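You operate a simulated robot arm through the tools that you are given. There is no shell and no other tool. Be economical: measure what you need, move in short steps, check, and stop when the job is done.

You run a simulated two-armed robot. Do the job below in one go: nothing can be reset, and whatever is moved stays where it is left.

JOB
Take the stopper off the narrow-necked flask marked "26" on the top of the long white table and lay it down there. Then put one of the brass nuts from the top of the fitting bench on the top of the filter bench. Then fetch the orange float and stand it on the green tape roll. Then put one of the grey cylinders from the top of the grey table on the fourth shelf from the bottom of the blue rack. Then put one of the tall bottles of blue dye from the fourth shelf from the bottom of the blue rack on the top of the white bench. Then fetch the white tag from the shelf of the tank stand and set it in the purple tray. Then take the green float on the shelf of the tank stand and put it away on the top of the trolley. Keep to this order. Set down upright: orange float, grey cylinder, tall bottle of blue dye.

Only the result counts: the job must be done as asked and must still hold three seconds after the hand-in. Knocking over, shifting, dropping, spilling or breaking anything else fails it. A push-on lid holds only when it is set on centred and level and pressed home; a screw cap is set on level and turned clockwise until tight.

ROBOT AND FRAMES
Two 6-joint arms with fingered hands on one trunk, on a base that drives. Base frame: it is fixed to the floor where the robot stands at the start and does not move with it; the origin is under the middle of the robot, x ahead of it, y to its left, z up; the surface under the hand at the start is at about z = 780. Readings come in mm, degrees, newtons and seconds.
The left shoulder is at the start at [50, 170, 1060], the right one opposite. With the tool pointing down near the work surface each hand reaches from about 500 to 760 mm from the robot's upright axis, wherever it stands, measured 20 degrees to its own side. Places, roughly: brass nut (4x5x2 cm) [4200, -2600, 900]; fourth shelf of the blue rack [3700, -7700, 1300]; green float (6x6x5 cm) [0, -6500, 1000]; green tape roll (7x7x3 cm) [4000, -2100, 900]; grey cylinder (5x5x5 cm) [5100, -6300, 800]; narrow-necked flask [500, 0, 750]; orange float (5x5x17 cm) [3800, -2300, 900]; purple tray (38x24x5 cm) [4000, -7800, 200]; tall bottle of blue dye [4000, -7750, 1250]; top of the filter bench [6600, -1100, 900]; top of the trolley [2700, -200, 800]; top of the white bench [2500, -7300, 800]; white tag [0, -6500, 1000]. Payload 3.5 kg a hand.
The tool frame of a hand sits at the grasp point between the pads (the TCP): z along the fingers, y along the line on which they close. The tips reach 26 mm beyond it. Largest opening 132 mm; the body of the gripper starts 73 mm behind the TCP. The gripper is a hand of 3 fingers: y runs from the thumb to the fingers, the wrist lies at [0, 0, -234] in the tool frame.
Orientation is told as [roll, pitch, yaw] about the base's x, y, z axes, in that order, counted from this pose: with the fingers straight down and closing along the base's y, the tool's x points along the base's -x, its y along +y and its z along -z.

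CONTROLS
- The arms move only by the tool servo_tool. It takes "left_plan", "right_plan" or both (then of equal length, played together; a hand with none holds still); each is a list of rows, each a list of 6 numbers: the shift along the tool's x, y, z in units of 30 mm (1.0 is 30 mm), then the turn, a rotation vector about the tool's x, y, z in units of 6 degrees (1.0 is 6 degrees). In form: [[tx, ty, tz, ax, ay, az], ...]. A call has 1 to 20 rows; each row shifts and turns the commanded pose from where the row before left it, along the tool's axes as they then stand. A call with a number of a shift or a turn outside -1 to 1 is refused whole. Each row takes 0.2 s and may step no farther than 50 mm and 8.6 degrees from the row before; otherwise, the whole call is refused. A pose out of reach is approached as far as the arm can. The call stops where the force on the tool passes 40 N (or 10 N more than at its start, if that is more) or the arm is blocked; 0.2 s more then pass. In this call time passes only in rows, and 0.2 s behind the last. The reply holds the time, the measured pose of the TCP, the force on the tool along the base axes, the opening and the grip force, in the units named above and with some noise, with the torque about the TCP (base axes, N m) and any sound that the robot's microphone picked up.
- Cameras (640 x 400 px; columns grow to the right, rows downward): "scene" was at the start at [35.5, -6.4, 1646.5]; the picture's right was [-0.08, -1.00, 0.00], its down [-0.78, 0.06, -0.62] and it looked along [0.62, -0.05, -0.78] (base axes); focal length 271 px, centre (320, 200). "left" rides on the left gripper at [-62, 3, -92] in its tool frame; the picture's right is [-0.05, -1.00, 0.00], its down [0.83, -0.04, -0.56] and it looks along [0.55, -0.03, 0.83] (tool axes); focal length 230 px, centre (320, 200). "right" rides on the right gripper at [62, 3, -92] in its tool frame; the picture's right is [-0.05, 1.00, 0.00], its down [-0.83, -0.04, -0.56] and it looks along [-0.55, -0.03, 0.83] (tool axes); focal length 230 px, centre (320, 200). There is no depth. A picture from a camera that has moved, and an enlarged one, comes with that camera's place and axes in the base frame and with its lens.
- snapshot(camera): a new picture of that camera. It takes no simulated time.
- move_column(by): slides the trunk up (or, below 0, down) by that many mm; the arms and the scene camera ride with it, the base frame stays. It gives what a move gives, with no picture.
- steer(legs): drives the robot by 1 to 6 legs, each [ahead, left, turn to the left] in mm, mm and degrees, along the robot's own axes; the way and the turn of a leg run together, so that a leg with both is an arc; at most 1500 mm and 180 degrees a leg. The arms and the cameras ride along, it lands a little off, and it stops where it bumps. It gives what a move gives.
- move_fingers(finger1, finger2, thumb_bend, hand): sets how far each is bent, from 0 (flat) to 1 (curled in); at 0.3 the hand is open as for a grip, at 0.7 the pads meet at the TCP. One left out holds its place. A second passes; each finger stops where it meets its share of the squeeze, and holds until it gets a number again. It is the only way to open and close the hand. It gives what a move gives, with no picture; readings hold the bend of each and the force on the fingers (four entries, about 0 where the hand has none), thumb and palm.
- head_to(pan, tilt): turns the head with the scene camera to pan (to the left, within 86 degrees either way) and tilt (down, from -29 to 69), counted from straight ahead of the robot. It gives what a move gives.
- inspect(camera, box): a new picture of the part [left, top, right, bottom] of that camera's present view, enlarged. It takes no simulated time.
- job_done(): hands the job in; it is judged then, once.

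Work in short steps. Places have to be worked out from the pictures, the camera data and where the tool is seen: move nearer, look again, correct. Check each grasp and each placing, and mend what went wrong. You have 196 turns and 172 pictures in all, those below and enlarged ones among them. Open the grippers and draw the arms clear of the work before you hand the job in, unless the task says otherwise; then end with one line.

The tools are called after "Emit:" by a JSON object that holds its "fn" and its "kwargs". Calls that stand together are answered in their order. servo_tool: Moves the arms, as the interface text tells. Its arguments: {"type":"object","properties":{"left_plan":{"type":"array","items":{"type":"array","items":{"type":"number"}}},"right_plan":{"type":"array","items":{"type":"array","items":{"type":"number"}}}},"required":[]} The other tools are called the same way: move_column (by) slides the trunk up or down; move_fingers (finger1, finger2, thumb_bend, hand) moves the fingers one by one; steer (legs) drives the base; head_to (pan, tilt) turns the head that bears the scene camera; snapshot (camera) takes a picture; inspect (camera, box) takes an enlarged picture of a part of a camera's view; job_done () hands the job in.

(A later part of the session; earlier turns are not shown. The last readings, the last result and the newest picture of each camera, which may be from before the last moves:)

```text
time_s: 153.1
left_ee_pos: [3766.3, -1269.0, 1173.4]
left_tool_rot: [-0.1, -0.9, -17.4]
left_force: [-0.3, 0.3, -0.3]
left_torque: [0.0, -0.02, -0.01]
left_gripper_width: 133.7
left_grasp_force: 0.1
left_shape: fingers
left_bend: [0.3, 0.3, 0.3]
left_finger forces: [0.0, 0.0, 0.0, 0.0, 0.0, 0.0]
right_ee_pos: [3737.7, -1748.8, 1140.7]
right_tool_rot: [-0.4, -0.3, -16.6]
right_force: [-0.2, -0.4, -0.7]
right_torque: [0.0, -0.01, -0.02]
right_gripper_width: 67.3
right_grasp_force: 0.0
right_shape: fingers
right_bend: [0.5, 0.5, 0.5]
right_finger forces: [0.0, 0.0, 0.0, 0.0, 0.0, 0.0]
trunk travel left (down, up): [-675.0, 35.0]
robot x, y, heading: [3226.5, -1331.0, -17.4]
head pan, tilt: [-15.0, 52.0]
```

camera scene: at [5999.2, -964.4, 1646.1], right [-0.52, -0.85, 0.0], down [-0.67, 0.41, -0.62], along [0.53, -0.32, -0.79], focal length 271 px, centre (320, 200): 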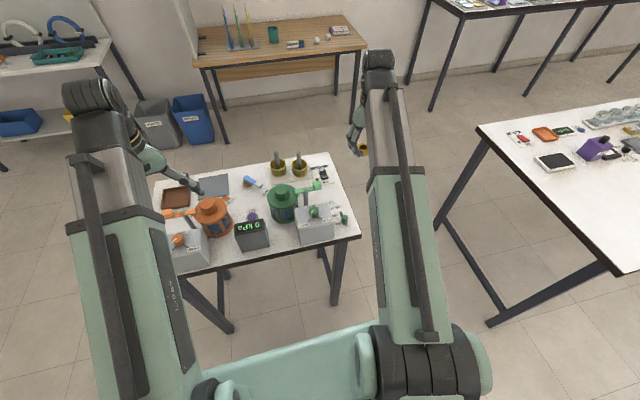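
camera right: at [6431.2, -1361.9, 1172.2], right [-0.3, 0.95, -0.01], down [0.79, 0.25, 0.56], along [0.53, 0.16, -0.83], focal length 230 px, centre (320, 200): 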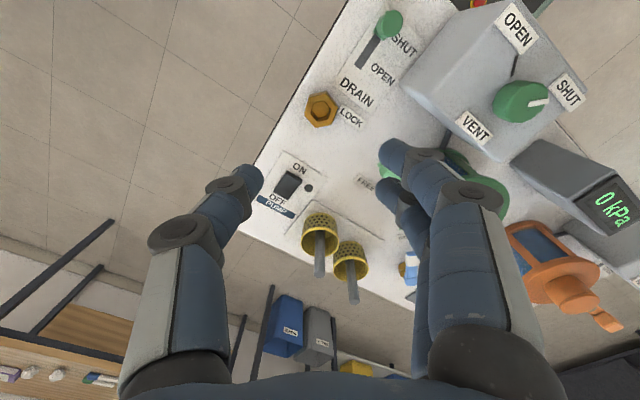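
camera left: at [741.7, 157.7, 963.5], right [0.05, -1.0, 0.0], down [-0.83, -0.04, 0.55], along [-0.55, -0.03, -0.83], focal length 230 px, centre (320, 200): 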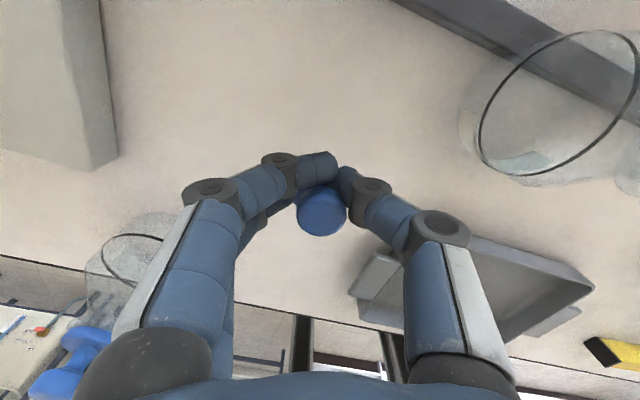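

Emit:
{"fn": "steer", "kwargs": {"legs": [[200, -461, 1.8]]}}

Emit:
{"fn": "move_fingers", "kwargs": {"hand": "right", "finger1": 0.3, "finger2": 0.3, "thumb_bend": 0.3}}

Emit:
{"fn": "snapshot", "kwargs": {"camera": "scene"}}

Emit:
{"fn": "snapshot", "kwargs": {"camera": "right"}}

```text
time_s: 156.0
left_ee_pos: [3820.9, -1763.0, 1172.7]
left_tool_rot: [-0.1, -0.9, -15.9]
left_force: [0.3, -0.2, -0.8]
left_torque: [0.05, 0.01, 0.03]
left_gripper_width: 134.2
left_grasp_force: 0.0
left_shape: fingers
left_bend: [0.3, 0.3, 0.3]
left_finger forces: [0.0, 0.0, 0.0, 0.0, 0.0, 0.0]
right_ee_pos: [3804.6, -2242.7, 1140.7]
right_tool_rot: [-0.3, -0.2, -15.2]
right_force: [-0.4, 0.2, 0.0]
right_torque: [-0.03, -0.04, 0.02]
right_gripper_width: 67.3
right_grasp_force: 0.0
right_shape: fingers
right_bend: [0.5, 0.5, 0.5]
right_finger forces: [0.0, 0.1, 0.1, 0.1, 0.0, 0.0]
trunk travel left (down, up): [-675.0, 35.0]
robot x, y, heading: [3287.9, -1839.6, -15.7]
head pan, tilt: [-15.0, 52.0]
```

```text
time_s: 157.0
left_ee_pos: [3822.5, -1763.0, 1173.4]
left_tool_rot: [-0.1, -0.9, -16.0]
left_force: [0.0, -0.2, 0.0]
left_torque: [-0.01, 0.02, -0.02]
left_gripper_width: 134.1
left_grasp_force: 0.0
left_shape: fingers
left_bend: [0.3, 0.3, 0.3]
left_finger forces: [0.1, 0.1, 0.0, 0.0, 0.0, 0.0]
right_ee_pos: [3803.9, -2242.9, 1139.9]
right_tool_rot: [-0.3, -0.2, -15.2]
right_force: [-0.4, -0.2, 0.0]
right_torque: [-0.01, 0.02, 0.02]
right_gripper_width: 134.2
right_grasp_force: 0.0
right_shape: fingers
right_bend: [0.3, 0.3, 0.3]
right_finger forces: [0.1, 0.1, 0.0, 0.0, 0.0, 0.0]
trunk travel left (down, up): [-675.0, 35.0]
robot x, y, heading: [3283.2, -1836.7, -16.1]
head pan, tilt: [-15.0, 52.0]
```

```text
106 pictures are left
camera scene: at [3310.4, -1866.5, 1646.1], right [-0.51, -0.86, 0.0], down [-0.68, 0.4, -0.62], along [0.53, -0.32, -0.79], focal length 271 px, centre (320, 200)
```

scene: 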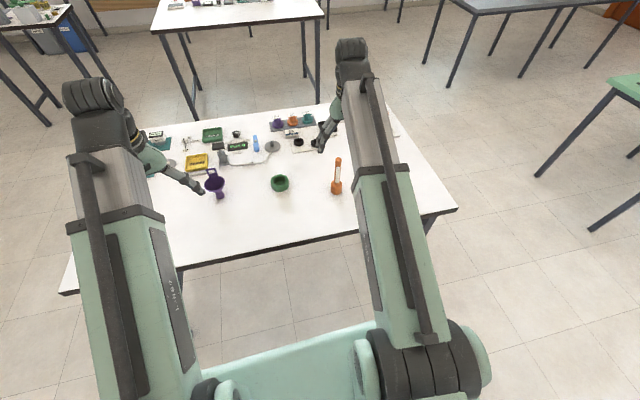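

```text
105 pictures are left
camera right: at [3745.9, -2222.6, 1231.4], right [0.31, 0.95, -0.01], down [0.79, -0.25, 0.56], along [0.53, -0.18, -0.83], focal length 230 px, centre (320, 200)
```

right: 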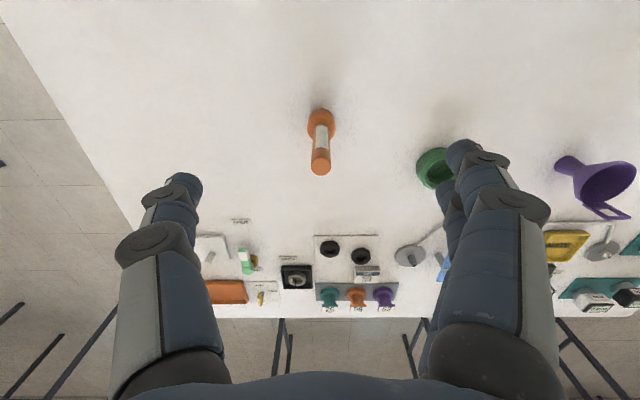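

I enlarge the scene view of the float and the roll.

Emit:
{"fn": "inspect", "kwargs": {"camera": "scene", "box": [260, 145, 360, 205]}}

```text
6.40 times, centred on (310, 175) of scene
camera zoom: at [3310.4, -1866.5, 1646.1], right [-0.51, -0.86, 0.0], down [-0.68, 0.4, -0.62], along [0.53, -0.32, -0.79], focal length 1734 px, centre (384, 360)
```

zoom: 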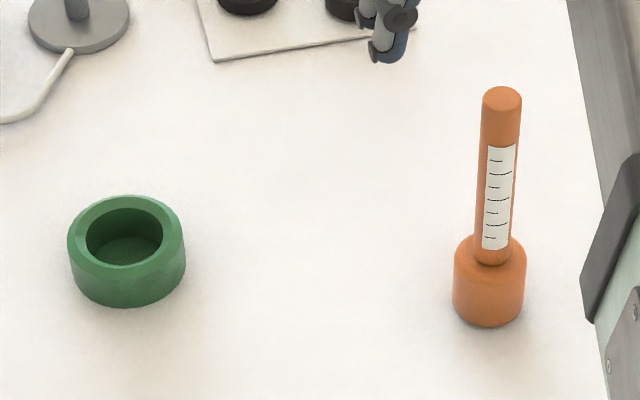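

I move over the float at (3832, -2252) and descend to stem height.

Emit:
{"fn": "servo_tool", "kwargs": {"right_plan": [[-0.98, -0.05, 0, 0, 0, 0], [0, 0, 1, 0, 0, 0], [0, 0, 1, 0, 0, 0], [0, 0, 0.8, 0, 0, 0]]}}

Emit:
{"fn": "snapshot", "kwargs": {"camera": "right"}}

```text
time_s: 158.0
left_ee_pos: [3820.6, -1761.3, 1173.4]
left_tool_rot: [-0.1, -0.8, -15.9]
left_force: [0.0, 0.0, 0.9]
left_torque: [0.04, 0.02, -0.04]
left_gripper_width: 134.2
left_grasp_force: 0.1
left_shape: fingers
left_bend: [0.3, 0.3, 0.3]
left_finger forces: [0.0, 0.0, 0.0, 0.1, 0.0, 0.0]
right_ee_pos: [3831.8, -2252.5, 1056.9]
right_tool_rot: [-0.3, -0.1, -15.3]
right_force: [-0.5, -0.2, -0.9]
right_torque: [0.04, 0.02, 0.03]
right_gripper_width: 134.0
right_grasp_force: 0.1
right_shape: fingers
right_bend: [0.3, 0.3, 0.3]
right_finger forces: [0.1, 0.0, 0.0, 0.0, 0.0, 0.0]
trunk travel left (down, up): [-675.0, 35.0]
robot x, y, heading: [3282.3, -1841.0, -15.8]
head pan, tilt: [-15.0, 52.0]
```

```text
103 pictures are left
camera right: at [3773.9, -2232.9, 1148.3], right [0.31, 0.95, -0.01], down [0.79, -0.25, 0.56], along [0.53, -0.18, -0.83], focal length 230 px, centre (320, 200)
```

right: 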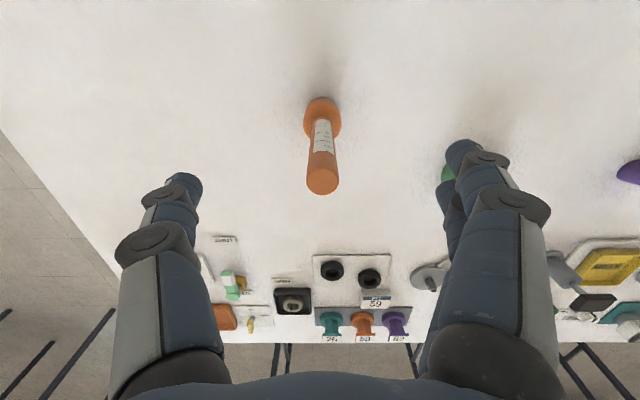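

Emit:
{"fn": "servo_tool", "kwargs": {"right_plan": [[-0.13, 0, 0.9, 0, 0, 0], [0, 0, 0.9, 0, 0, 0], [0, 0, 0.9, 0, 0, 0]]}}

Emit:
{"fn": "snapshot", "kwargs": {"camera": "right"}}

```text
time_s: 158.8
left_ee_pos: [3821.0, -1762.9, 1173.3]
left_tool_rot: [0.0, -0.9, -15.9]
left_force: [-0.3, 0.2, 0.3]
left_torque: [-0.02, 0.02, 0.0]
left_gripper_width: 134.1
left_grasp_force: 0.1
left_shape: fingers
left_bend: [0.3, 0.3, 0.3]
left_finger forces: [0.0, 0.0, 0.0, 0.0, 0.0, 0.0]
right_ee_pos: [3834.9, -2255.2, 974.3]
right_tool_rot: [-0.4, -0.3, -15.3]
right_force: [0.4, -0.3, 0.2]
right_torque: [0.0, -0.01, -0.03]
right_gripper_width: 133.9
right_grasp_force: 0.2
right_shape: fingers
right_bend: [0.3, 0.3, 0.3]
right_finger forces: [0.0, 0.0, 0.0, 0.0, 0.0, 0.0]
trunk travel left (down, up): [-675.0, 35.0]
robot x, y, heading: [3284.0, -1838.3, -15.7]
head pan, tilt: [-15.0, 52.0]
```

```text
102 pictures are left
camera right: at [3776.9, -2234.8, 1066.1], right [0.31, 0.95, -0.01], down [0.79, -0.25, 0.56], along [0.53, -0.18, -0.83], focal length 230 px, centre (320, 200)
```

right: 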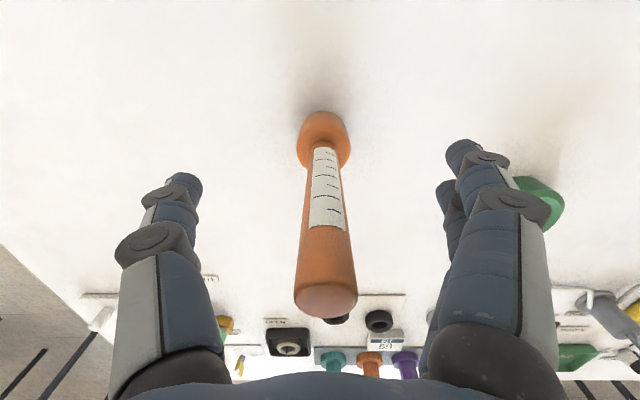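

The stem is centred between the fingers, so I close on it.

Emit:
{"fn": "move_fingers", "kwargs": {"hand": "right", "finger1": 0.72, "finger2": 0.72, "thumb_bend": 0.72}}

Emit:
{"fn": "servo_tool", "kwargs": {"right_plan": [[0, 0, -0.5, 0, 0, 0], [0, 0, -0.7, 0, 0, 0], [0, 0, -0.9, 0, 0, 0]]}}

Emit:
{"fn": "snapshot", "kwargs": {"camera": "right"}}

Emit:
{"fn": "inspect", "kwargs": {"camera": "scene", "box": [260, 125, 360, 205]}}

```text
time_s: 159.8
left_ee_pos: [3822.6, -1761.9, 1173.7]
left_tool_rot: [-0.1, -0.8, -16.0]
left_force: [-0.3, -0.6, 0.0]
left_torque: [0.03, -0.03, 0.02]
left_gripper_width: 134.0
left_grasp_force: 0.1
left_shape: fingers
left_bend: [0.3, 0.3, 0.3]
left_finger forces: [0.0, 0.1, 0.0, 0.0, 0.0, 0.1]
right_ee_pos: [3836.4, -2254.4, 975.8]
right_tool_rot: [-0.4, -0.1, -15.1]
right_force: [0.7, 0.6, 0.8]
right_torque: [0.0, 0.04, 0.02]
right_gripper_width: 8.5
right_grasp_force: 6.7
right_shape: fingers
right_bend: [0.71, 0.67, 0.68]
right_finger forces: [0.9, 6.4, 0.0, 0.0, 6.9, 0.0]
trunk travel left (down, up): [-675.0, 35.0]
robot x, y, heading: [3283.7, -1835.5, -15.8]
head pan, tilt: [-15.0, 52.0]
```

```text
time_s: 160.6
left_ee_pos: [3821.9, -1762.7, 1172.8]
left_tool_rot: [-0.1, -0.8, -16.1]
left_force: [-0.2, -0.2, 0.2]
left_torque: [0.05, -0.01, 0.01]
left_gripper_width: 134.1
left_grasp_force: 0.1
left_shape: fingers
left_bend: [0.3, 0.3, 0.3]
left_finger forces: [0.0, 0.0, 0.0, 0.1, 0.0, 0.1]
right_ee_pos: [3835.3, -2255.2, 1037.8]
right_tool_rot: [-0.4, -0.2, -15.2]
right_force: [0.1, 0.7, -0.1]
right_torque: [0.01, 0.01, -0.01]
right_gripper_width: 8.7
right_grasp_force: 7.6
right_shape: fingers
right_bend: [0.71, 0.67, 0.68]
right_finger forces: [1.0, 6.4, 0.0, 0.0, 6.9, 0.0]
trunk travel left (down, up): [-675.0, 35.0]
robot x, y, heading: [3287.3, -1837.0, -15.8]
head pan, tilt: [-15.0, 52.0]
```

```text
101 pictures are left
camera right: at [3778.1, -2235.5, 1130.2], right [0.31, 0.95, -0.01], down [0.79, -0.25, 0.56], along [0.53, -0.18, -0.83], focal length 230 px, centre (320, 200)
```

right: 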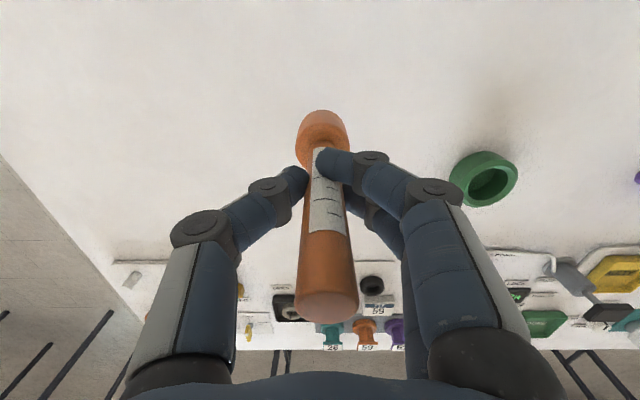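

```text
5.00 times, centred on (310, 165) of scene
camera zoom: at [3310.3, -1866.4, 1646.1], right [-0.51, -0.86, 0.0], down [-0.68, 0.4, -0.62], along [0.53, -0.32, -0.79], focal length 1355 px, centre (370, 375)
```

zoom: 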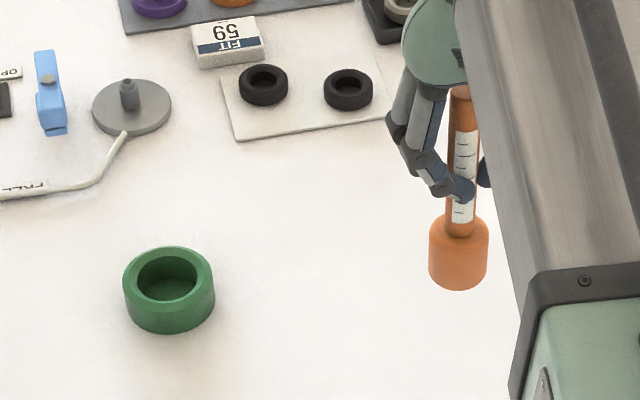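

The float is held upright. The roll is at about (3970, -2089) with its top near z 886. I raise 20 mm and carry the float over it.

Emit:
{"fn": "servo_tool", "kwargs": {"right_plan": [[0, 0, -0.6, 0, 0, 0], [-0.39, 0.925, 0, 0, 0, 0], [-0.39, 0.925, 0, 0, 0, 0], [-0.39, 0.925, 0, 0, 0, 0], [-0.39, 0.925, 0, 0, 0, 0], [-0.39, 0.925, 0, 0, 0, 0], [-0.39, 0.925, 0, 0, 0, 0], [-0.39, 0.925, 0, 0, 0, 0]]}}

Emit:
{"fn": "snapshot", "kwargs": {"camera": "right"}}

Emit:
{"fn": "inspect", "kwargs": {"camera": "scene", "box": [220, 130, 340, 210]}}

```text
time_s: 162.4
left_ee_pos: [3821.8, -1763.0, 1173.2]
left_tool_rot: [-0.1, -0.8, -16.0]
left_force: [0.6, 0.5, 0.0]
left_torque: [-0.02, -0.02, 0.01]
left_gripper_width: 134.2
left_grasp_force: 0.0
left_shape: fingers
left_bend: [0.3, 0.3, 0.3]
left_finger forces: [0.0, 0.0, 0.1, 0.1, 0.0, 0.0]
right_ee_pos: [3965.2, -2085.2, 1056.0]
right_tool_rot: [-0.4, -0.3, -15.2]
right_force: [0.2, -0.4, -0.9]
right_torque: [0.04, -0.01, -0.01]
right_gripper_width: 8.4
right_grasp_force: 6.4
right_shape: fingers
right_bend: [0.71, 0.67, 0.68]
right_finger forces: [0.9, 6.5, 0.1, 0.0, 6.7, 0.0]
trunk travel left (down, up): [-675.0, 35.0]
robot x, y, heading: [3285.9, -1836.2, -15.8]
head pan, tilt: [-15.0, 52.0]
```

```text
99 pictures are left
camera right: at [3907.4, -2065.7, 1148.2], right [0.31, 0.95, -0.01], down [0.79, -0.26, 0.56], along [0.53, -0.18, -0.83], focal length 230 px, centre (320, 200)
```

right: 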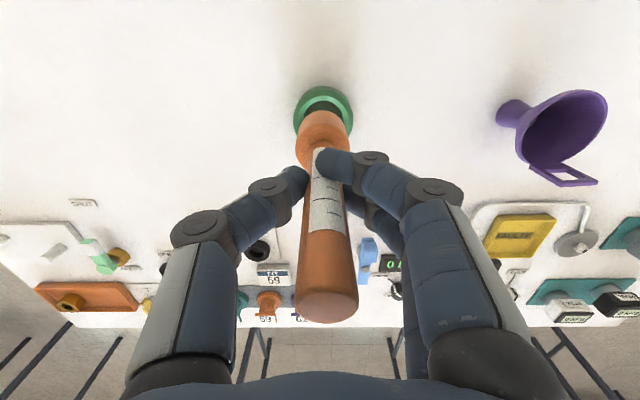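

```text
5.00 times, centred on (280, 170) of scene
camera zoom: at [3310.8, -1866.2, 1646.1], right [-0.51, -0.86, 0.0], down [-0.68, 0.4, -0.62], along [0.53, -0.32, -0.79], focal length 1355 px, centre (520, 350)
```

zoom: 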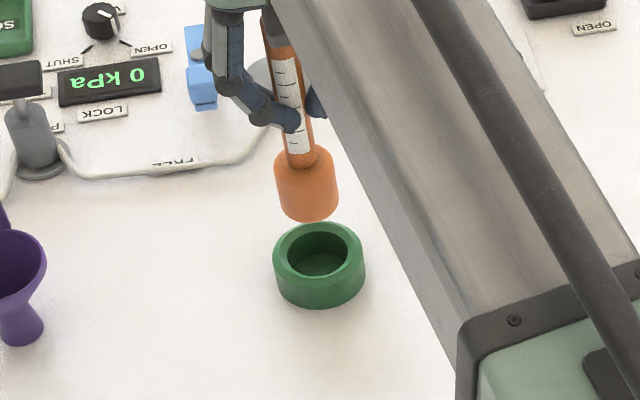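

The float is aligned within a few mm. I lower 45 mm and check closely.

Emit:
{"fn": "servo_tool", "kwargs": {"right_plan": [[0, 0, 0.8, 0, 0, 0], [0, 0, 0.6, 0, 0, 0]]}}

Emit:
{"fn": "inspect", "kwargs": {"camera": "right", "box": [240, 60, 400, 160]}}

Emit:
{"fn": "inspect", "kwargs": {"camera": "scene", "box": [260, 150, 320, 200]}}

```text
time_s: 163.0
left_ee_pos: [3820.1, -1763.0, 1174.2]
left_tool_rot: [-0.1, -0.9, -16.1]
left_force: [0.2, -0.4, -0.4]
left_torque: [0.02, -0.03, 0.02]
left_gripper_width: 134.2
left_grasp_force: 0.1
left_shape: fingers
left_bend: [0.3, 0.3, 0.3]
left_finger forces: [0.0, 0.0, 0.0, 0.0, 0.0, 0.0]
right_ee_pos: [3966.7, -2086.4, 1014.3]
right_tool_rot: [-0.4, -0.3, -15.2]
right_force: [0.2, -0.9, -0.9]
right_torque: [-0.03, 0.02, -0.02]
right_gripper_width: 8.2
right_grasp_force: 7.2
right_shape: fingers
right_bend: [0.71, 0.67, 0.68]
right_finger forces: [0.9, 6.4, 0.0, 0.0, 6.9, 0.0]
trunk travel left (down, up): [-675.0, 35.0]
robot x, y, heading: [3280.7, -1840.3, -15.8]
head pan, tilt: [-15.0, 52.0]
```

```text
4.00 times, centred on (320, 110) of right
camera zoom: at [3907.2, -2066.5, 1105.8], right [0.31, 0.95, -0.01], down [0.79, -0.25, 0.56], along [0.53, -0.18, -0.83], focal length 920 px, centre (320, 560)
```

zoom: 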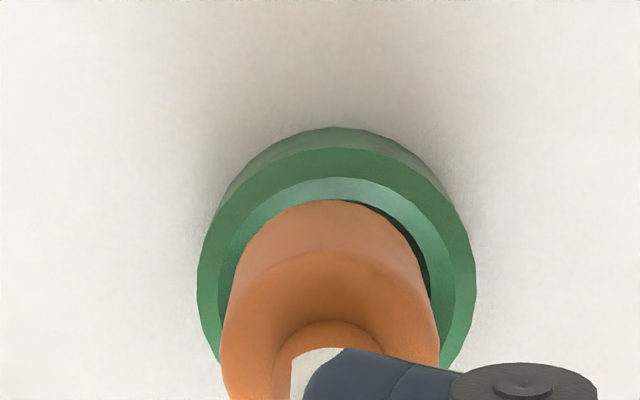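

```text
8.00 times, centred on (290, 175) of scene
camera zoom: at [3310.4, -1866.6, 1646.1], right [-0.51, -0.86, 0.0], down [-0.68, 0.4, -0.62], along [0.53, -0.32, -0.79], focal length 2167 px, centre (560, 400)
```

zoom: 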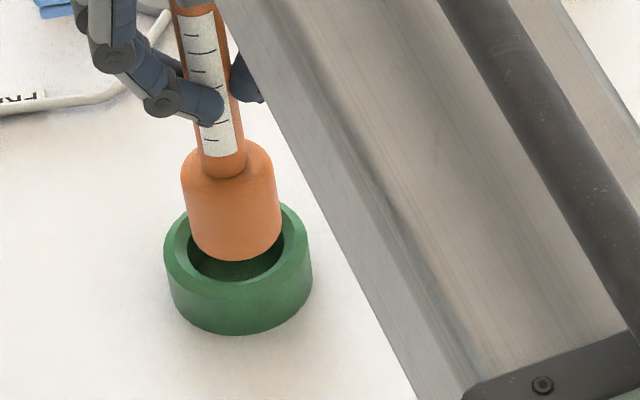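

The alignment is within about 2 mm. I shift 1 mm sideways and lower step by step while watching the force.

Emit:
{"fn": "servo_tool", "kwargs": {"right_plan": [[0, 0.04, 0.3, 0, 0, 0], [0, 0, 0.15, 0, 0, 0]]}}

Emit:
{"fn": "servo_tool", "kwargs": {"right_plan": [[0, 0, 0.15, 0, 0, 0]]}}

Emit:
{"fn": "inspect", "kwargs": {"camera": "scene", "box": [260, 150, 320, 200]}}

```text
time_s: 163.6
left_ee_pos: [3821.1, -1761.9, 1173.7]
left_tool_rot: [-0.1, -0.9, -16.0]
left_force: [-0.4, -0.2, 0.2]
left_torque: [0.01, 0.0, 0.0]
left_gripper_width: 134.0
left_grasp_force: 0.1
left_shape: fingers
left_bend: [0.3, 0.3, 0.3]
left_finger forces: [0.1, 0.1, 0.0, 0.0, 0.0, 0.0]
right_ee_pos: [3967.0, -2084.9, 1001.3]
right_tool_rot: [-0.4, -0.3, -15.2]
right_force: [-0.6, -0.3, -0.7]
right_torque: [0.02, 0.0, 0.01]
right_gripper_width: 8.3
right_grasp_force: 6.6
right_shape: fingers
right_bend: [0.71, 0.67, 0.68]
right_finger forces: [1.0, 6.6, 0.0, 0.0, 6.8, 0.0]
trunk travel left (down, up): [-675.0, 35.0]
robot x, y, heading: [3284.4, -1841.3, -15.9]
head pan, tilt: [-15.0, 52.0]
```

```text
time_s: 164.0
left_ee_pos: [3820.8, -1762.1, 1175.5]
left_tool_rot: [0.0, -0.9, -16.0]
left_force: [-0.1, 0.9, -0.2]
left_torque: [-0.02, -0.02, 0.02]
left_gripper_width: 134.4
left_grasp_force: 0.0
left_shape: fingers
left_bend: [0.3, 0.3, 0.3]
left_finger forces: [0.1, 0.0, 0.1, 0.0, 0.0, 0.0]
right_ee_pos: [3965.5, -2085.2, 998.0]
right_tool_rot: [-0.4, -0.4, -15.2]
right_force: [-2.1, -0.4, 10.8]
right_torque: [-0.01, 0.0, 0.01]
right_gripper_width: 7.9
right_grasp_force: 9.5
right_shape: fingers
right_bend: [0.72, 0.69, 0.69]
right_finger forces: [1.5, 7.8, 0.0, 0.0, 9.9, 0.1]
trunk travel left (down, up): [-675.0, 35.0]
robot x, y, heading: [3282.7, -1839.2, -15.8]
head pan, tilt: [-15.0, 52.0]
```

```text
8.00 times, centred on (290, 175) of scene
camera zoom: at [3308.8, -1866.2, 1646.4], right [-0.51, -0.86, 0.0], down [-0.68, 0.4, -0.62], along [0.53, -0.32, -0.79], focal length 2167 px, centre (560, 400)
```

zoom: 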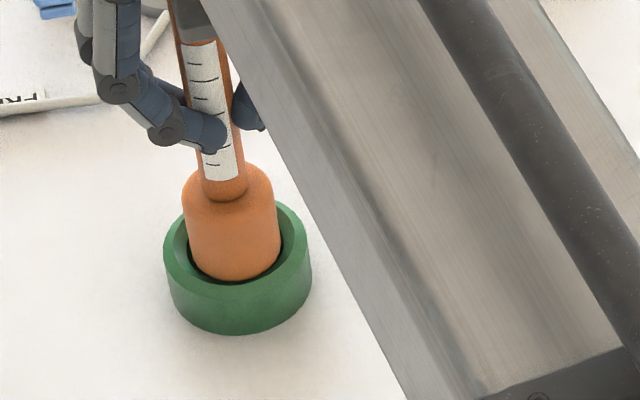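

Contact: 11 N with the base just at the recess. I press 2 mm more to see whether it's seated or caught on an edge.

Emit:
{"fn": "servo_tool", "kwargs": {"right_plan": [[0, 0, 0.08, 0, 0, 0]]}}

Emit:
{"fn": "inspect", "kwargs": {"camera": "right", "box": [240, 60, 400, 160]}}

```text
time_s: 164.4
left_ee_pos: [3820.2, -1762.6, 1173.1]
left_tool_rot: [-0.1, -0.9, -16.0]
left_force: [-0.3, 0.6, 0.1]
left_torque: [0.0, 0.01, -0.01]
left_gripper_width: 134.4
left_grasp_force: 0.0
left_shape: fingers
left_bend: [0.3, 0.3, 0.3]
left_finger forces: [0.0, 0.1, 0.1, 0.0, 0.1, 0.0]
right_ee_pos: [3966.6, -2085.6, 992.5]
right_tool_rot: [-0.4, -0.3, -15.2]
right_force: [-0.8, -0.3, 8.2]
right_torque: [-0.04, -0.06, 0.04]
right_gripper_width: 6.3
right_grasp_force: 8.3
right_shape: fingers
right_bend: [0.72, 0.7, 0.69]
right_finger forces: [0.6, 7.4, 0.0, 0.0, 8.3, 0.0]
trunk travel left (down, up): [-675.0, 35.0]
robot x, y, heading: [3286.0, -1840.0, -15.8]
head pan, tilt: [-15.0, 52.0]
```

```text
4.00 times, centred on (320, 110) of right
camera zoom: at [3907.9, -2065.6, 1084.4], right [0.31, 0.95, -0.01], down [0.79, -0.25, 0.56], along [0.53, -0.18, -0.83], focal length 920 px, centre (320, 560)
```

zoom: 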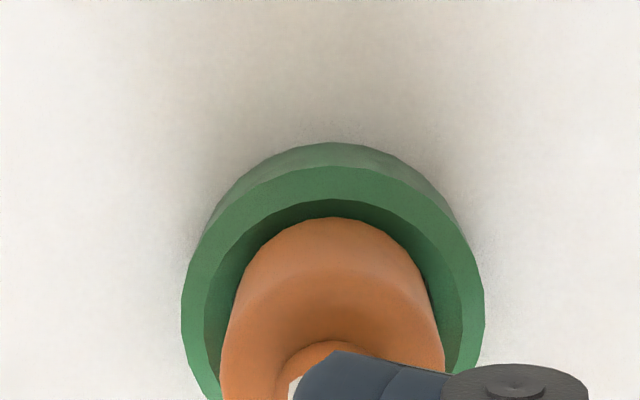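

Emit:
{"fn": "inspect", "kwargs": {"camera": "scene", "box": [260, 150, 320, 200]}}

```text
8.00 times, centred on (290, 175) of scene
camera zoom: at [3309.8, -1866.3, 1646.1], right [-0.51, -0.86, 0.0], down [-0.68, 0.4, -0.62], along [0.53, -0.32, -0.79], focal length 2167 px, centre (560, 400)
```

zoom: 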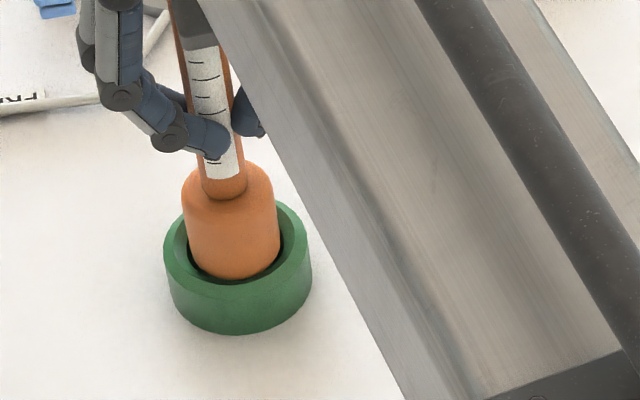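

The float hasn't moved; it's resting on the roll. I open the fingers slightly as a cage and see whether it stands.

Emit:
{"fn": "servo_tool", "kwargs": {"right_plan": [[0, 0, -0.12, 0, 0, 0]]}}

Emit:
{"fn": "move_fingers", "kwargs": {"hand": "right", "finger1": 0.62, "finger2": 0.62, "thumb_bend": 0.62}}

Emit:
{"fn": "inspect", "kwargs": {"camera": "scene", "box": [250, 130, 330, 200]}}

Emit:
{"fn": "snapshot", "kwargs": {"camera": "right"}}

```text
time_s: 164.8
left_ee_pos: [3821.9, -1762.1, 1173.6]
left_tool_rot: [-0.1, -0.8, -16.0]
left_force: [-0.6, 0.3, 0.1]
left_torque: [0.02, 0.01, -0.03]
left_gripper_width: 134.2
left_grasp_force: 0.1
left_shape: fingers
left_bend: [0.3, 0.3, 0.3]
left_finger forces: [0.0, 0.0, 0.0, 0.1, 0.0, 0.0]
right_ee_pos: [3967.1, -2086.3, 995.4]
right_tool_rot: [-0.4, -0.1, -15.2]
right_force: [-0.7, 0.8, -0.9]
right_torque: [-0.03, -0.01, 0.01]
right_gripper_width: 6.3
right_grasp_force: 6.5
right_shape: fingers
right_bend: [0.72, 0.7, 0.69]
right_finger forces: [0.4, 6.1, 0.1, 0.0, 6.4, 0.0]
trunk travel left (down, up): [-675.0, 35.0]
robot x, y, heading: [3284.5, -1840.2, -15.8]
head pan, tilt: [-15.0, 52.0]
```

```text
time_s: 165.8
left_ee_pos: [3821.0, -1762.2, 1173.3]
left_tool_rot: [-0.1, -0.9, -15.9]
left_force: [-0.4, -0.2, 0.5]
left_torque: [0.04, -0.01, 0.01]
left_gripper_width: 134.0
left_grasp_force: 0.0
left_shape: fingers
left_bend: [0.3, 0.3, 0.3]
left_finger forces: [0.0, 0.0, 0.0, 0.1, 0.0, 0.0]
right_ee_pos: [3965.8, -2084.9, 996.5]
right_tool_rot: [-0.4, -0.1, -15.1]
right_force: [-0.3, 0.1, 0.2]
right_torque: [-0.01, 0.02, 0.04]
right_gripper_width: 27.9
right_grasp_force: 0.1
right_shape: fingers
right_bend: [0.62, 0.62, 0.62]
right_finger forces: [0.0, 0.1, 0.0, 0.1, 0.0, 0.0]
trunk travel left (down, up): [-675.0, 35.0]
robot x, y, heading: [3285.5, -1839.6, -15.6]
head pan, tilt: [-15.0, 52.0]
```

```text
5.71 times, centred on (290, 165) of scene
camera zoom: at [3310.4, -1866.5, 1646.1], right [-0.51, -0.86, 0.0], down [-0.68, 0.4, -0.62], along [0.53, -0.32, -0.79], focal length 1548 px, centre (491, 400)
```

zoom: 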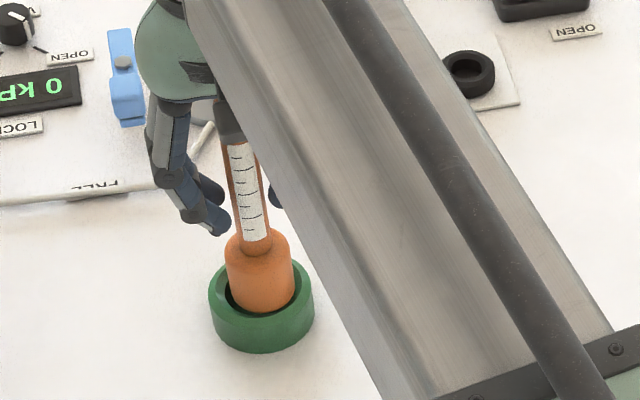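

```text
91 pictures are left
camera right: at [3908.5, -2065.9, 1087.9], right [0.31, 0.95, -0.01], down [0.79, -0.25, 0.56], along [0.53, -0.18, -0.83], focal length 230 px, centre (320, 200)
```

right: 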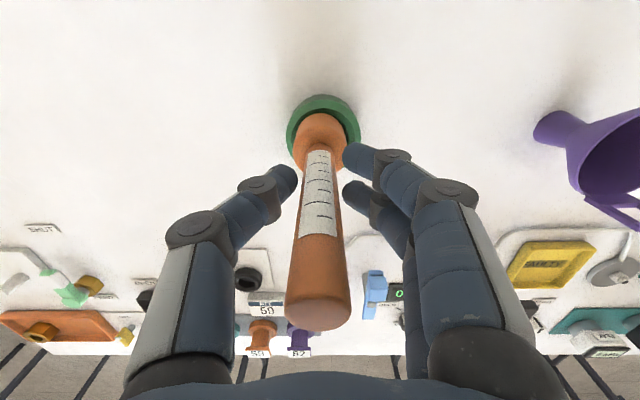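

It stands by itself in the roll. I open fully and rise straight up.

Emit:
{"fn": "move_fingers", "kwargs": {"hand": "right", "finger1": 0.3, "finger2": 0.3, "thumb_bend": 0.3}}

Emit:
{"fn": "servo_tool", "kwargs": {"right_plan": [[0, 0, -1, 0, 0, 0], [0, 0, -1, 0, 0, 0], [0, 0, -1, 0, 0, 0], [0, 0, -1, 0, 0, 0], [0, 0, -1, 0, 0, 0], [0.8, -0.5, -0.5, 0, 0, 0], [0.8, -0.5, -0.3, 0, 0, 0], [0.8, -0.5, 0, 0, 0, 0], [0.8, -0.5, 0, 0, 0, 0]]}}

Emit:
{"fn": "inspect", "kwargs": {"camera": "scene", "box": [250, 130, 330, 200]}}

```text
time_s: 166.8
left_ee_pos: [3820.7, -1761.6, 1173.1]
left_tool_rot: [-0.1, -0.9, -16.0]
left_force: [0.1, -0.1, -0.1]
left_torque: [0.03, 0.02, 0.01]
left_gripper_width: 134.3
left_grasp_force: 0.0
left_shape: fingers
left_bend: [0.3, 0.3, 0.3]
left_finger forces: [0.0, 0.0, 0.0, 0.0, 0.1, 0.0]
right_ee_pos: [3966.4, -2084.8, 996.7]
right_tool_rot: [-0.3, -0.2, -15.3]
right_force: [-0.3, 0.3, -0.2]
right_torque: [0.01, 0.0, 0.0]
right_gripper_width: 133.9
right_grasp_force: 0.0
right_shape: fingers
right_bend: [0.3, 0.3, 0.3]
right_finger forces: [0.0, 0.0, 0.0, 0.1, 0.0, 0.1]
trunk travel left (down, up): [-675.0, 35.0]
robot x, y, heading: [3284.3, -1839.0, -15.8]
head pan, tilt: [-15.0, 52.0]
```

```text
time_s: 168.8
left_ee_pos: [3820.8, -1762.5, 1173.6]
left_tool_rot: [-0.1, -0.9, -16.0]
left_force: [0.5, -0.2, -0.2]
left_torque: [-0.02, 0.03, -0.01]
left_gripper_width: 134.2
left_grasp_force: 0.0
left_shape: fingers
left_bend: [0.3, 0.3, 0.3]
left_finger forces: [0.1, 0.0, 0.1, 0.1, 0.0, 0.0]
right_ee_pos: [3843.8, -2116.9, 1167.7]
right_tool_rot: [-0.5, -0.2, -15.1]
right_force: [0.3, 0.2, 0.2]
right_torque: [0.02, 0.02, 0.01]
right_gripper_width: 133.8
right_grasp_force: 0.0
right_shape: fingers
right_bend: [0.3, 0.3, 0.3]
right_finger forces: [0.1, 0.1, 0.0, 0.0, 0.0, 0.0]
right hand out of reach, approached as far as the arm can: row 4, 5
trunk travel left (down, up): [-675.0, 35.0]
robot x, y, heading: [3285.7, -1840.9, -16.0]
head pan, tilt: [-15.0, 52.0]
```

```text
5.71 times, centred on (290, 165) of scene
camera zoom: at [3310.0, -1866.6, 1646.1], right [-0.51, -0.86, 0.0], down [-0.68, 0.4, -0.62], along [0.53, -0.32, -0.79], focal length 1548 px, centre (491, 400)
```

zoom: 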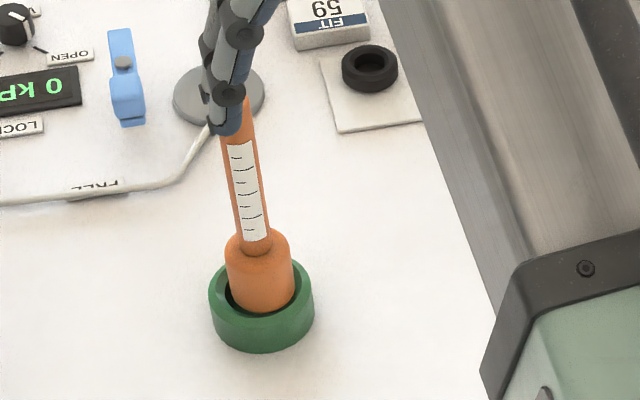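

The float stands vertical on the roll. Next is the grey cylinder, so I drive around toward the grey table and look ahead.

Emit:
{"fn": "steer", "kwargs": {"legs": [[-64, -809, 0], [660, -487, 0], [934, 8, 0], [0, 0, -45]]}}

Emit:
{"fn": "head_to", "kwargs": {"pan": -5, "tilt": 15}}

Emit:
{"fn": "snapshot", "kwargs": {"camera": "scene"}}

```text
time_s: 183.7
left_ee_pos: [4813.0, -3864.6, 1172.9]
left_tool_rot: [-0.2, -0.9, -61.9]
left_force: [-0.6, -0.1, 0.2]
left_torque: [-0.01, 0.01, -0.03]
left_gripper_width: 134.0
left_grasp_force: 0.1
left_shape: fingers
left_bend: [0.3, 0.3, 0.3]
left_finger forces: [0.0, 0.0, 0.1, 0.0, 0.0, 0.1]
right_ee_pos: [4573.6, -4126.5, 1167.1]
right_tool_rot: [-0.4, -0.2, -61.1]
right_force: [0.3, -0.1, 0.5]
right_torque: [-0.03, -0.01, -0.01]
right_gripper_width: 134.2
right_grasp_force: 0.0
right_shape: fingers
right_bend: [0.3, 0.3, 0.3]
right_finger forces: [0.0, 0.1, 0.0, 0.0, 0.0, 0.0]
trunk travel left (down, up): [-675.0, 35.0]
robot x, y, heading: [4383.5, -3533.9, -61.7]
head pan, tilt: [-15.0, 52.0]
```

```text
time_s: 184.8
left_ee_pos: [4812.9, -3863.8, 1173.0]
left_tool_rot: [0.1, -1.0, -61.9]
left_force: [0.3, 0.7, -0.4]
left_torque: [0.01, -0.01, 0.02]
left_gripper_width: 134.0
left_grasp_force: 0.0
left_shape: fingers
left_bend: [0.3, 0.3, 0.3]
left_finger forces: [0.0, 0.0, 0.0, 0.1, 0.1, 0.1]
right_ee_pos: [4572.9, -4126.3, 1167.2]
right_tool_rot: [-0.4, -0.2, -61.1]
right_force: [-0.2, 0.3, 0.0]
right_torque: [0.0, 0.01, 0.02]
right_gripper_width: 134.1
right_grasp_force: 0.2
right_shape: fingers
right_bend: [0.3, 0.3, 0.3]
right_finger forces: [0.1, 0.1, 0.0, 0.0, 0.0, 0.0]
trunk travel left (down, up): [-675.0, 35.0]
robot x, y, heading: [4385.0, -3529.8, -61.9]
head pan, tilt: [-5.0, 15.0]
```

```text
89 pictures are left
camera scene: at [4402.3, -3581.6, 1702.4], right [-0.92, -0.39, 0.0], down [-0.1, 0.24, -0.97], along [0.38, -0.89, -0.26], focal length 271 px, centre (320, 200)
```

scene: 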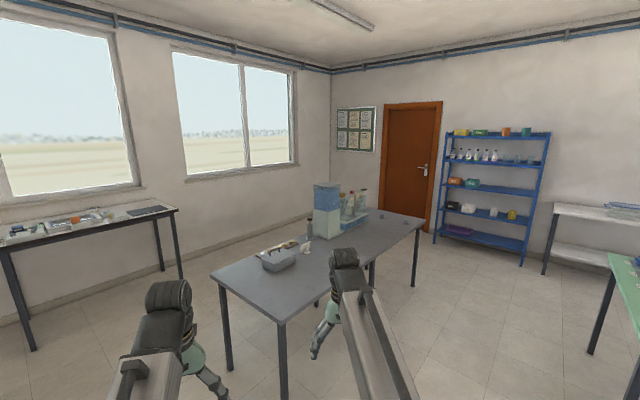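

Emit:
{"fn": "inspect", "kwargs": {"camera": "scene", "box": [210, 175, 440, 300]}}

Emit:
{"fn": "inspect", "kwargs": {"camera": "scene", "box": [425, 115, 640, 270]}}

```text
2.78 times, centred on (325, 238) of scene
camera zoom: at [4402.3, -3581.6, 1702.4], right [-0.92, -0.39, 0.0], down [-0.1, 0.24, -0.97], along [0.38, -0.89, -0.26], focal length 754 px, centre (306, 96)
```

zoom: 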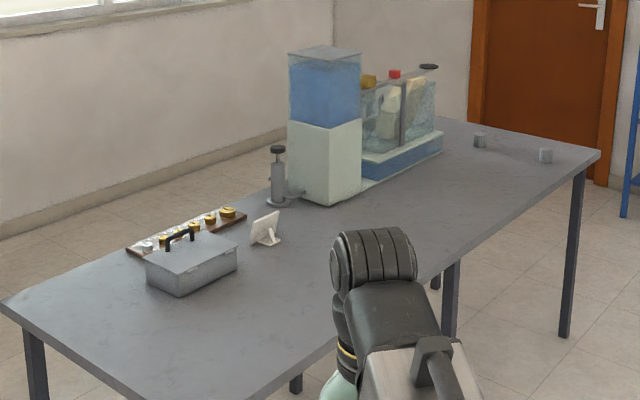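

```text
2.58 times, centred on (532, 192) of scene
camera zoom: at [4402.3, -3581.6, 1702.4], right [-0.92, -0.39, 0.0], down [-0.1, 0.24, -0.97], along [0.38, -0.89, -0.26], focal length 699 px, centre (-228, 219)
```

zoom: 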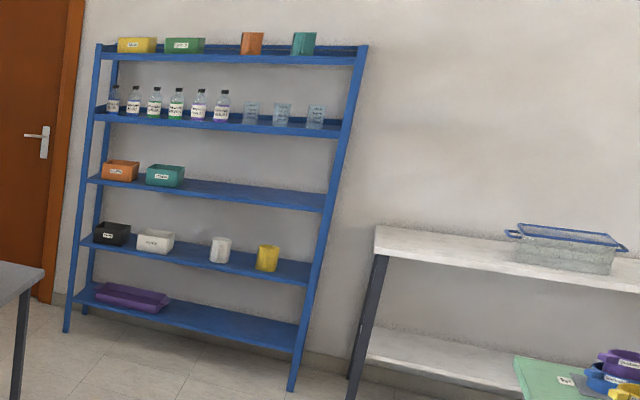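

The grey cylinders are at the far right end of the grey table. The fourth shelf of the rack is the one with bottles and beakers. I drive along the table to the cylinders.

Emit:
{"fn": "steer", "kwargs": {"legs": [[727, -485, 0], [1160, -846, 0], [0, 0, 44]]}}

Emit:
{"fn": "head_to", "kwargs": {"pan": -20, "tilt": 50}}

Emit:
{"fn": "snapshot", "kwargs": {"camera": "scene"}}

Emit:
{"fn": "snapshot", "kwargs": {"camera": "right"}}

```text
time_s: 198.1
left_ee_pos: [4616.1, -5767.9, 1174.4]
left_tool_rot: [0.0, -0.9, -20.2]
left_force: [-0.3, 0.4, -0.8]
left_torque: [-0.02, 0.01, 0.04]
left_gripper_width: 134.1
left_grasp_force: 0.0
left_shape: fingers
left_bend: [0.3, 0.3, 0.3]
left_finger forces: [0.1, 0.0, 0.1, 0.1, 0.0, 0.0]
right_ee_pos: [4612.1, -6124.8, 1167.3]
right_tool_rot: [-0.4, -0.1, -19.5]
right_force: [-1.1, -0.8, 0.1]
right_torque: [0.0, 0.0, 0.03]
right_gripper_width: 134.2
right_grasp_force: 0.0
right_shape: fingers
right_bend: [0.3, 0.3, 0.3]
right_finger forces: [0.1, 0.1, 0.0, 0.0, 0.1, 0.1]
trunk travel left (down, up): [-675.0, 35.0]
robot x, y, heading: [4079.5, -5802.0, -20.2]
head pan, tilt: [-5.0, 15.0]
```

```text
time_s: 199.1
left_ee_pos: [4616.5, -5768.3, 1173.9]
left_tool_rot: [0.0, -0.9, -20.3]
left_force: [-0.2, 0.6, -0.5]
left_torque: [0.0, 0.02, -0.03]
left_gripper_width: 134.2
left_grasp_force: 0.1
left_shape: fingers
left_bend: [0.3, 0.3, 0.3]
left_finger forces: [0.0, 0.1, 0.1, 0.0, 0.0, 0.0]
right_ee_pos: [4613.0, -6124.5, 1167.2]
right_tool_rot: [-0.4, -0.2, -19.5]
right_force: [0.0, -0.1, -0.4]
right_torque: [-0.01, -0.02, -0.02]
right_gripper_width: 134.0
right_grasp_force: 0.1
right_shape: fingers
right_bend: [0.3, 0.3, 0.3]
right_finger forces: [0.1, 0.0, 0.0, 0.0, 0.0, 0.0]
trunk travel left (down, up): [-675.0, 35.0]
robot x, y, heading: [4074.4, -5802.2, -20.4]
head pan, tilt: [-20.0, 50.0]
```

```text
86 pictures are left
camera scene: at [4097.1, -5840.5, 1648.8], right [-0.65, -0.76, 0.0], down [-0.58, 0.49, -0.64], along [0.49, -0.42, -0.77], focal length 271 px, centre (320, 200)
```

scene: 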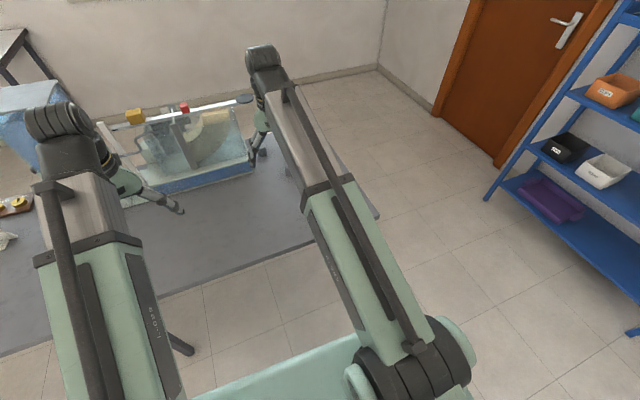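

```text
85 pictures are left
camera right: at [4555.9, -6099.9, 1258.9], right [0.38, 0.92, -0.01], down [0.77, -0.31, 0.56], along [0.51, -0.22, -0.83], focal length 230 px, centre (320, 200)
```

right: 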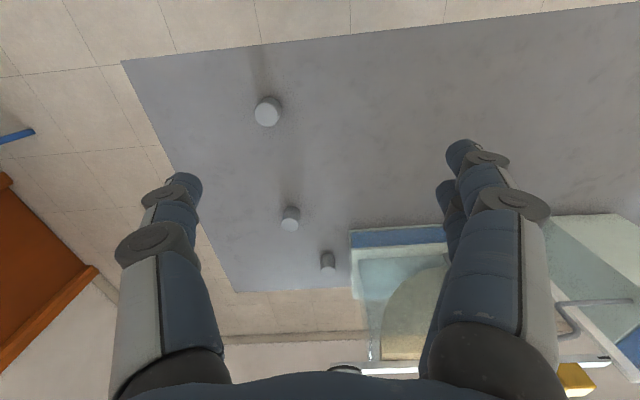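

There are three cylinders. The shelf at about z 1300 needs a tilted hand, so I'll use the left hand, whose camera sits on top, pitched 45°, for both pick and place. I shift the base right and pitch the left hand.

Emit:
{"fn": "steer", "kwargs": {"legs": [[0, -400, 0]]}}

Emit:
{"fn": "servo_tool", "kwargs": {"left_plan": [[0, 0, 0, 0, -0.94, 0], [0, 0, 0, 0, -0.94, 0], [0, 0, 0, 0, -0.94, 0], [0, 0, 0, 0, -0.94, 0], [0, 0, 0, 0, -0.94, 0], [0, 0, 0, 0, -0.94, 0], [0, 0, 0, 0, -0.94, 0], [0, 0, 0, 0, -0.94, 0]]}}

Emit:
{"fn": "snapshot", "kwargs": {"camera": "left"}}

Emit:
{"fn": "snapshot", "kwargs": {"camera": "scene"}}

```text
time_s: 201.6
left_ee_pos: [4479.0, -6143.5, 1174.1]
left_tool_rot: [-0.1, -0.9, -20.2]
left_force: [0.5, 0.6, 0.4]
left_torque: [0.0, 0.0, 0.01]
left_gripper_width: 134.1
left_grasp_force: 0.0
left_shape: fingers
left_bend: [0.3, 0.3, 0.3]
left_finger forces: [0.0, 0.1, 0.0, 0.0, 0.0, 0.1]
right_ee_pos: [4475.5, -6497.7, 1167.4]
right_tool_rot: [-0.4, -0.3, -19.4]
right_force: [-0.8, -0.5, 0.1]
right_torque: [0.03, -0.02, 0.02]
right_gripper_width: 133.9
right_grasp_force: 0.0
right_shape: fingers
right_bend: [0.3, 0.3, 0.3]
right_finger forces: [0.1, 0.0, 0.0, 0.0, 0.0, 0.1]
trunk travel left (down, up): [-675.0, 35.0]
robot x, y, heading: [3936.8, -6177.8, -20.2]
head pan, tilt: [-20.0, 50.0]
```

```text
time_s: 203.4
left_ee_pos: [4570.6, -6160.1, 1223.8]
left_tool_rot: [-0.2, -46.0, -20.2]
left_force: [-0.3, 0.0, 0.2]
left_torque: [-0.02, -0.03, 0.0]
left_gripper_width: 134.2
left_grasp_force: 0.1
left_shape: fingers
left_bend: [0.3, 0.3, 0.3]
left_finger forces: [0.1, 0.1, 0.0, 0.0, 0.1, 0.0]
left hand out of reach, approached as far as the arm can: row 4, 5, 6, 7, 8
right_ee_pos: [4475.5, -6496.9, 1167.5]
right_tool_rot: [-0.3, -0.1, -19.4]
right_force: [0.2, -0.3, 0.4]
right_torque: [0.03, 0.01, -0.01]
right_gripper_width: 133.9
right_grasp_force: 0.0
right_shape: fingers
right_bend: [0.3, 0.3, 0.3]
right_finger forces: [0.0, 0.0, 0.0, 0.1, 0.1, 0.0]
trunk travel left (down, up): [-675.0, 35.0]
robot x, y, heading: [3938.5, -6179.8, -20.2]
head pan, tilt: [-20.0, 50.0]
```

```text
84 pictures are left
camera left: at [4550.4, -6147.7, 1333.3], right [-0.31, -0.95, 0.04], down [-0.93, 0.3, -0.21], along [0.19, -0.1, -0.98], focal length 230 px, centre (320, 200)
```

left: 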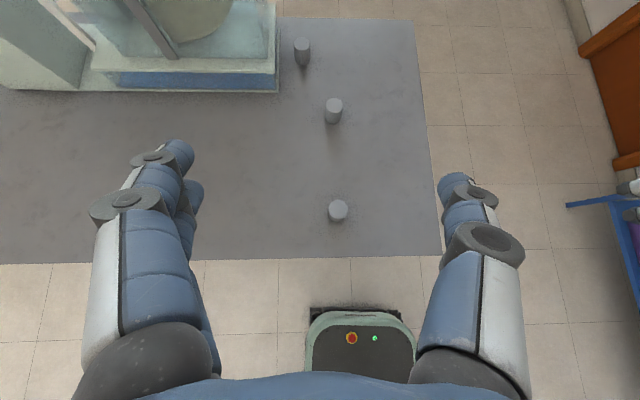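

```text
83 pictures are left
camera scene: at [3959.8, -6214.4, 1648.7], right [-0.64, -0.76, 0.0], down [-0.59, 0.49, -0.64], along [0.49, -0.41, -0.77], focal length 271 px, centre (320, 200)
```

scene: 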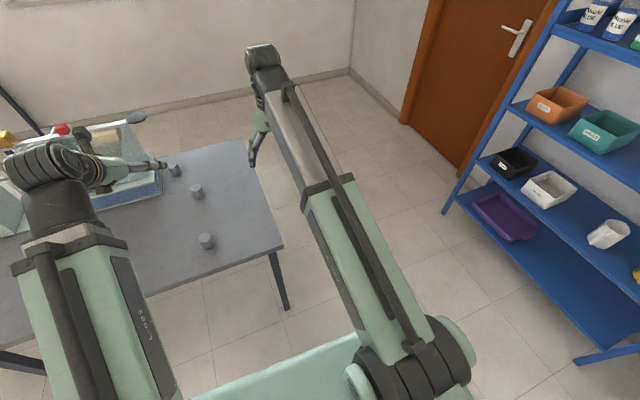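

The camera and scene views put the nearest cylinder at about (4613, -6231, 808). I lower the tilted hand and check which pose it actually follows.

Emit:
{"fn": "servo_tool", "kwargs": {"left_plan": [[1, 0, 1, 0, 0, 0], [1, 0, 1, 0, 0, 0], [1, 0, 1, 0, 0, 0], [1, 0, 1, 0, 0, 0], [1, 0, 1, 0, 0, 0]]}}

```text
time_s: 204.6
left_ee_pos: [4617.9, -6169.4, 1025.4]
left_tool_rot: [-0.1, -45.9, -20.2]
left_force: [-0.2, 0.8, -0.1]
left_torque: [0.0, 0.01, 0.01]
left_gripper_width: 134.0
left_grasp_force: 0.1
left_shape: fingers
left_bend: [0.3, 0.3, 0.3]
left_finger forces: [0.1, 0.0, 0.0, 0.0, 0.0, 0.0]
left hand out of reach, approached as far as the arm can: row 1, 2, 3, 4
right_ee_pos: [4475.1, -6496.1, 1167.1]
right_tool_rot: [-0.4, -0.2, -19.4]
right_force: [-0.4, 0.0, -0.1]
right_torque: [0.0, -0.02, -0.02]
right_gripper_width: 133.9
right_grasp_force: 0.0
right_shape: fingers
right_bend: [0.3, 0.3, 0.3]
right_finger forces: [0.1, 0.0, 0.0, 0.0, 0.0, 0.0]
trunk travel left (down, up): [-675.0, 35.0]
robot x, y, heading: [3939.6, -6179.5, -20.0]
head pan, tilt: [-20.0, 50.0]
```

The hand now tracks. I shift over the cylinder and come down 100 mm.

Emit:
{"fn": "servo_tool", "kwargs": {"left_plan": [[0.5, -0.5, 0.68, 0, 0, 0], [0.5, -0.5, 0.68, 0, 0, 0], [0.5, -0.5, 0.68, 0, 0, 0], [0.5, -0.5, 0.68, 0, 0, 0]]}}

Emit:
{"fn": "snapshot", "kwargs": {"camera": "left"}}

```text
time_s: 205.6
left_ee_pos: [4613.6, -6232.7, 926.1]
left_tool_rot: [-0.2, -46.1, -20.1]
left_force: [-0.5, 0.5, 0.1]
left_torque: [-0.03, 0.01, 0.0]
left_gripper_width: 134.1
left_grasp_force: 0.1
left_shape: fingers
left_bend: [0.3, 0.3, 0.3]
left_finger forces: [0.0, 0.0, 0.0, 0.0, 0.0, 0.0]
right_ee_pos: [4475.2, -6497.7, 1168.0]
right_tool_rot: [-0.4, -0.2, -19.5]
right_force: [-0.2, -0.1, 0.3]
right_torque: [0.01, 0.03, 0.01]
right_gripper_width: 134.0
right_grasp_force: 0.0
right_shape: fingers
right_bend: [0.3, 0.3, 0.3]
right_finger forces: [0.1, 0.0, 0.0, 0.1, 0.0, 0.1]
trunk travel left (down, up): [-675.0, 35.0]
robot x, y, heading: [3939.8, -6177.5, -19.9]
head pan, tilt: [-20.0, 50.0]
```

```text
82 pictures are left
camera left: at [4592.9, -6220.5, 1035.0], right [-0.31, -0.95, 0.04], down [-0.93, 0.3, -0.21], along [0.19, -0.1, -0.98], focal length 230 px, centre (320, 200)
```

left: 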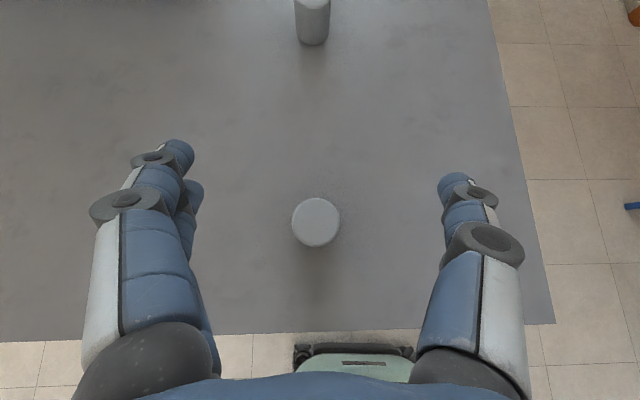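

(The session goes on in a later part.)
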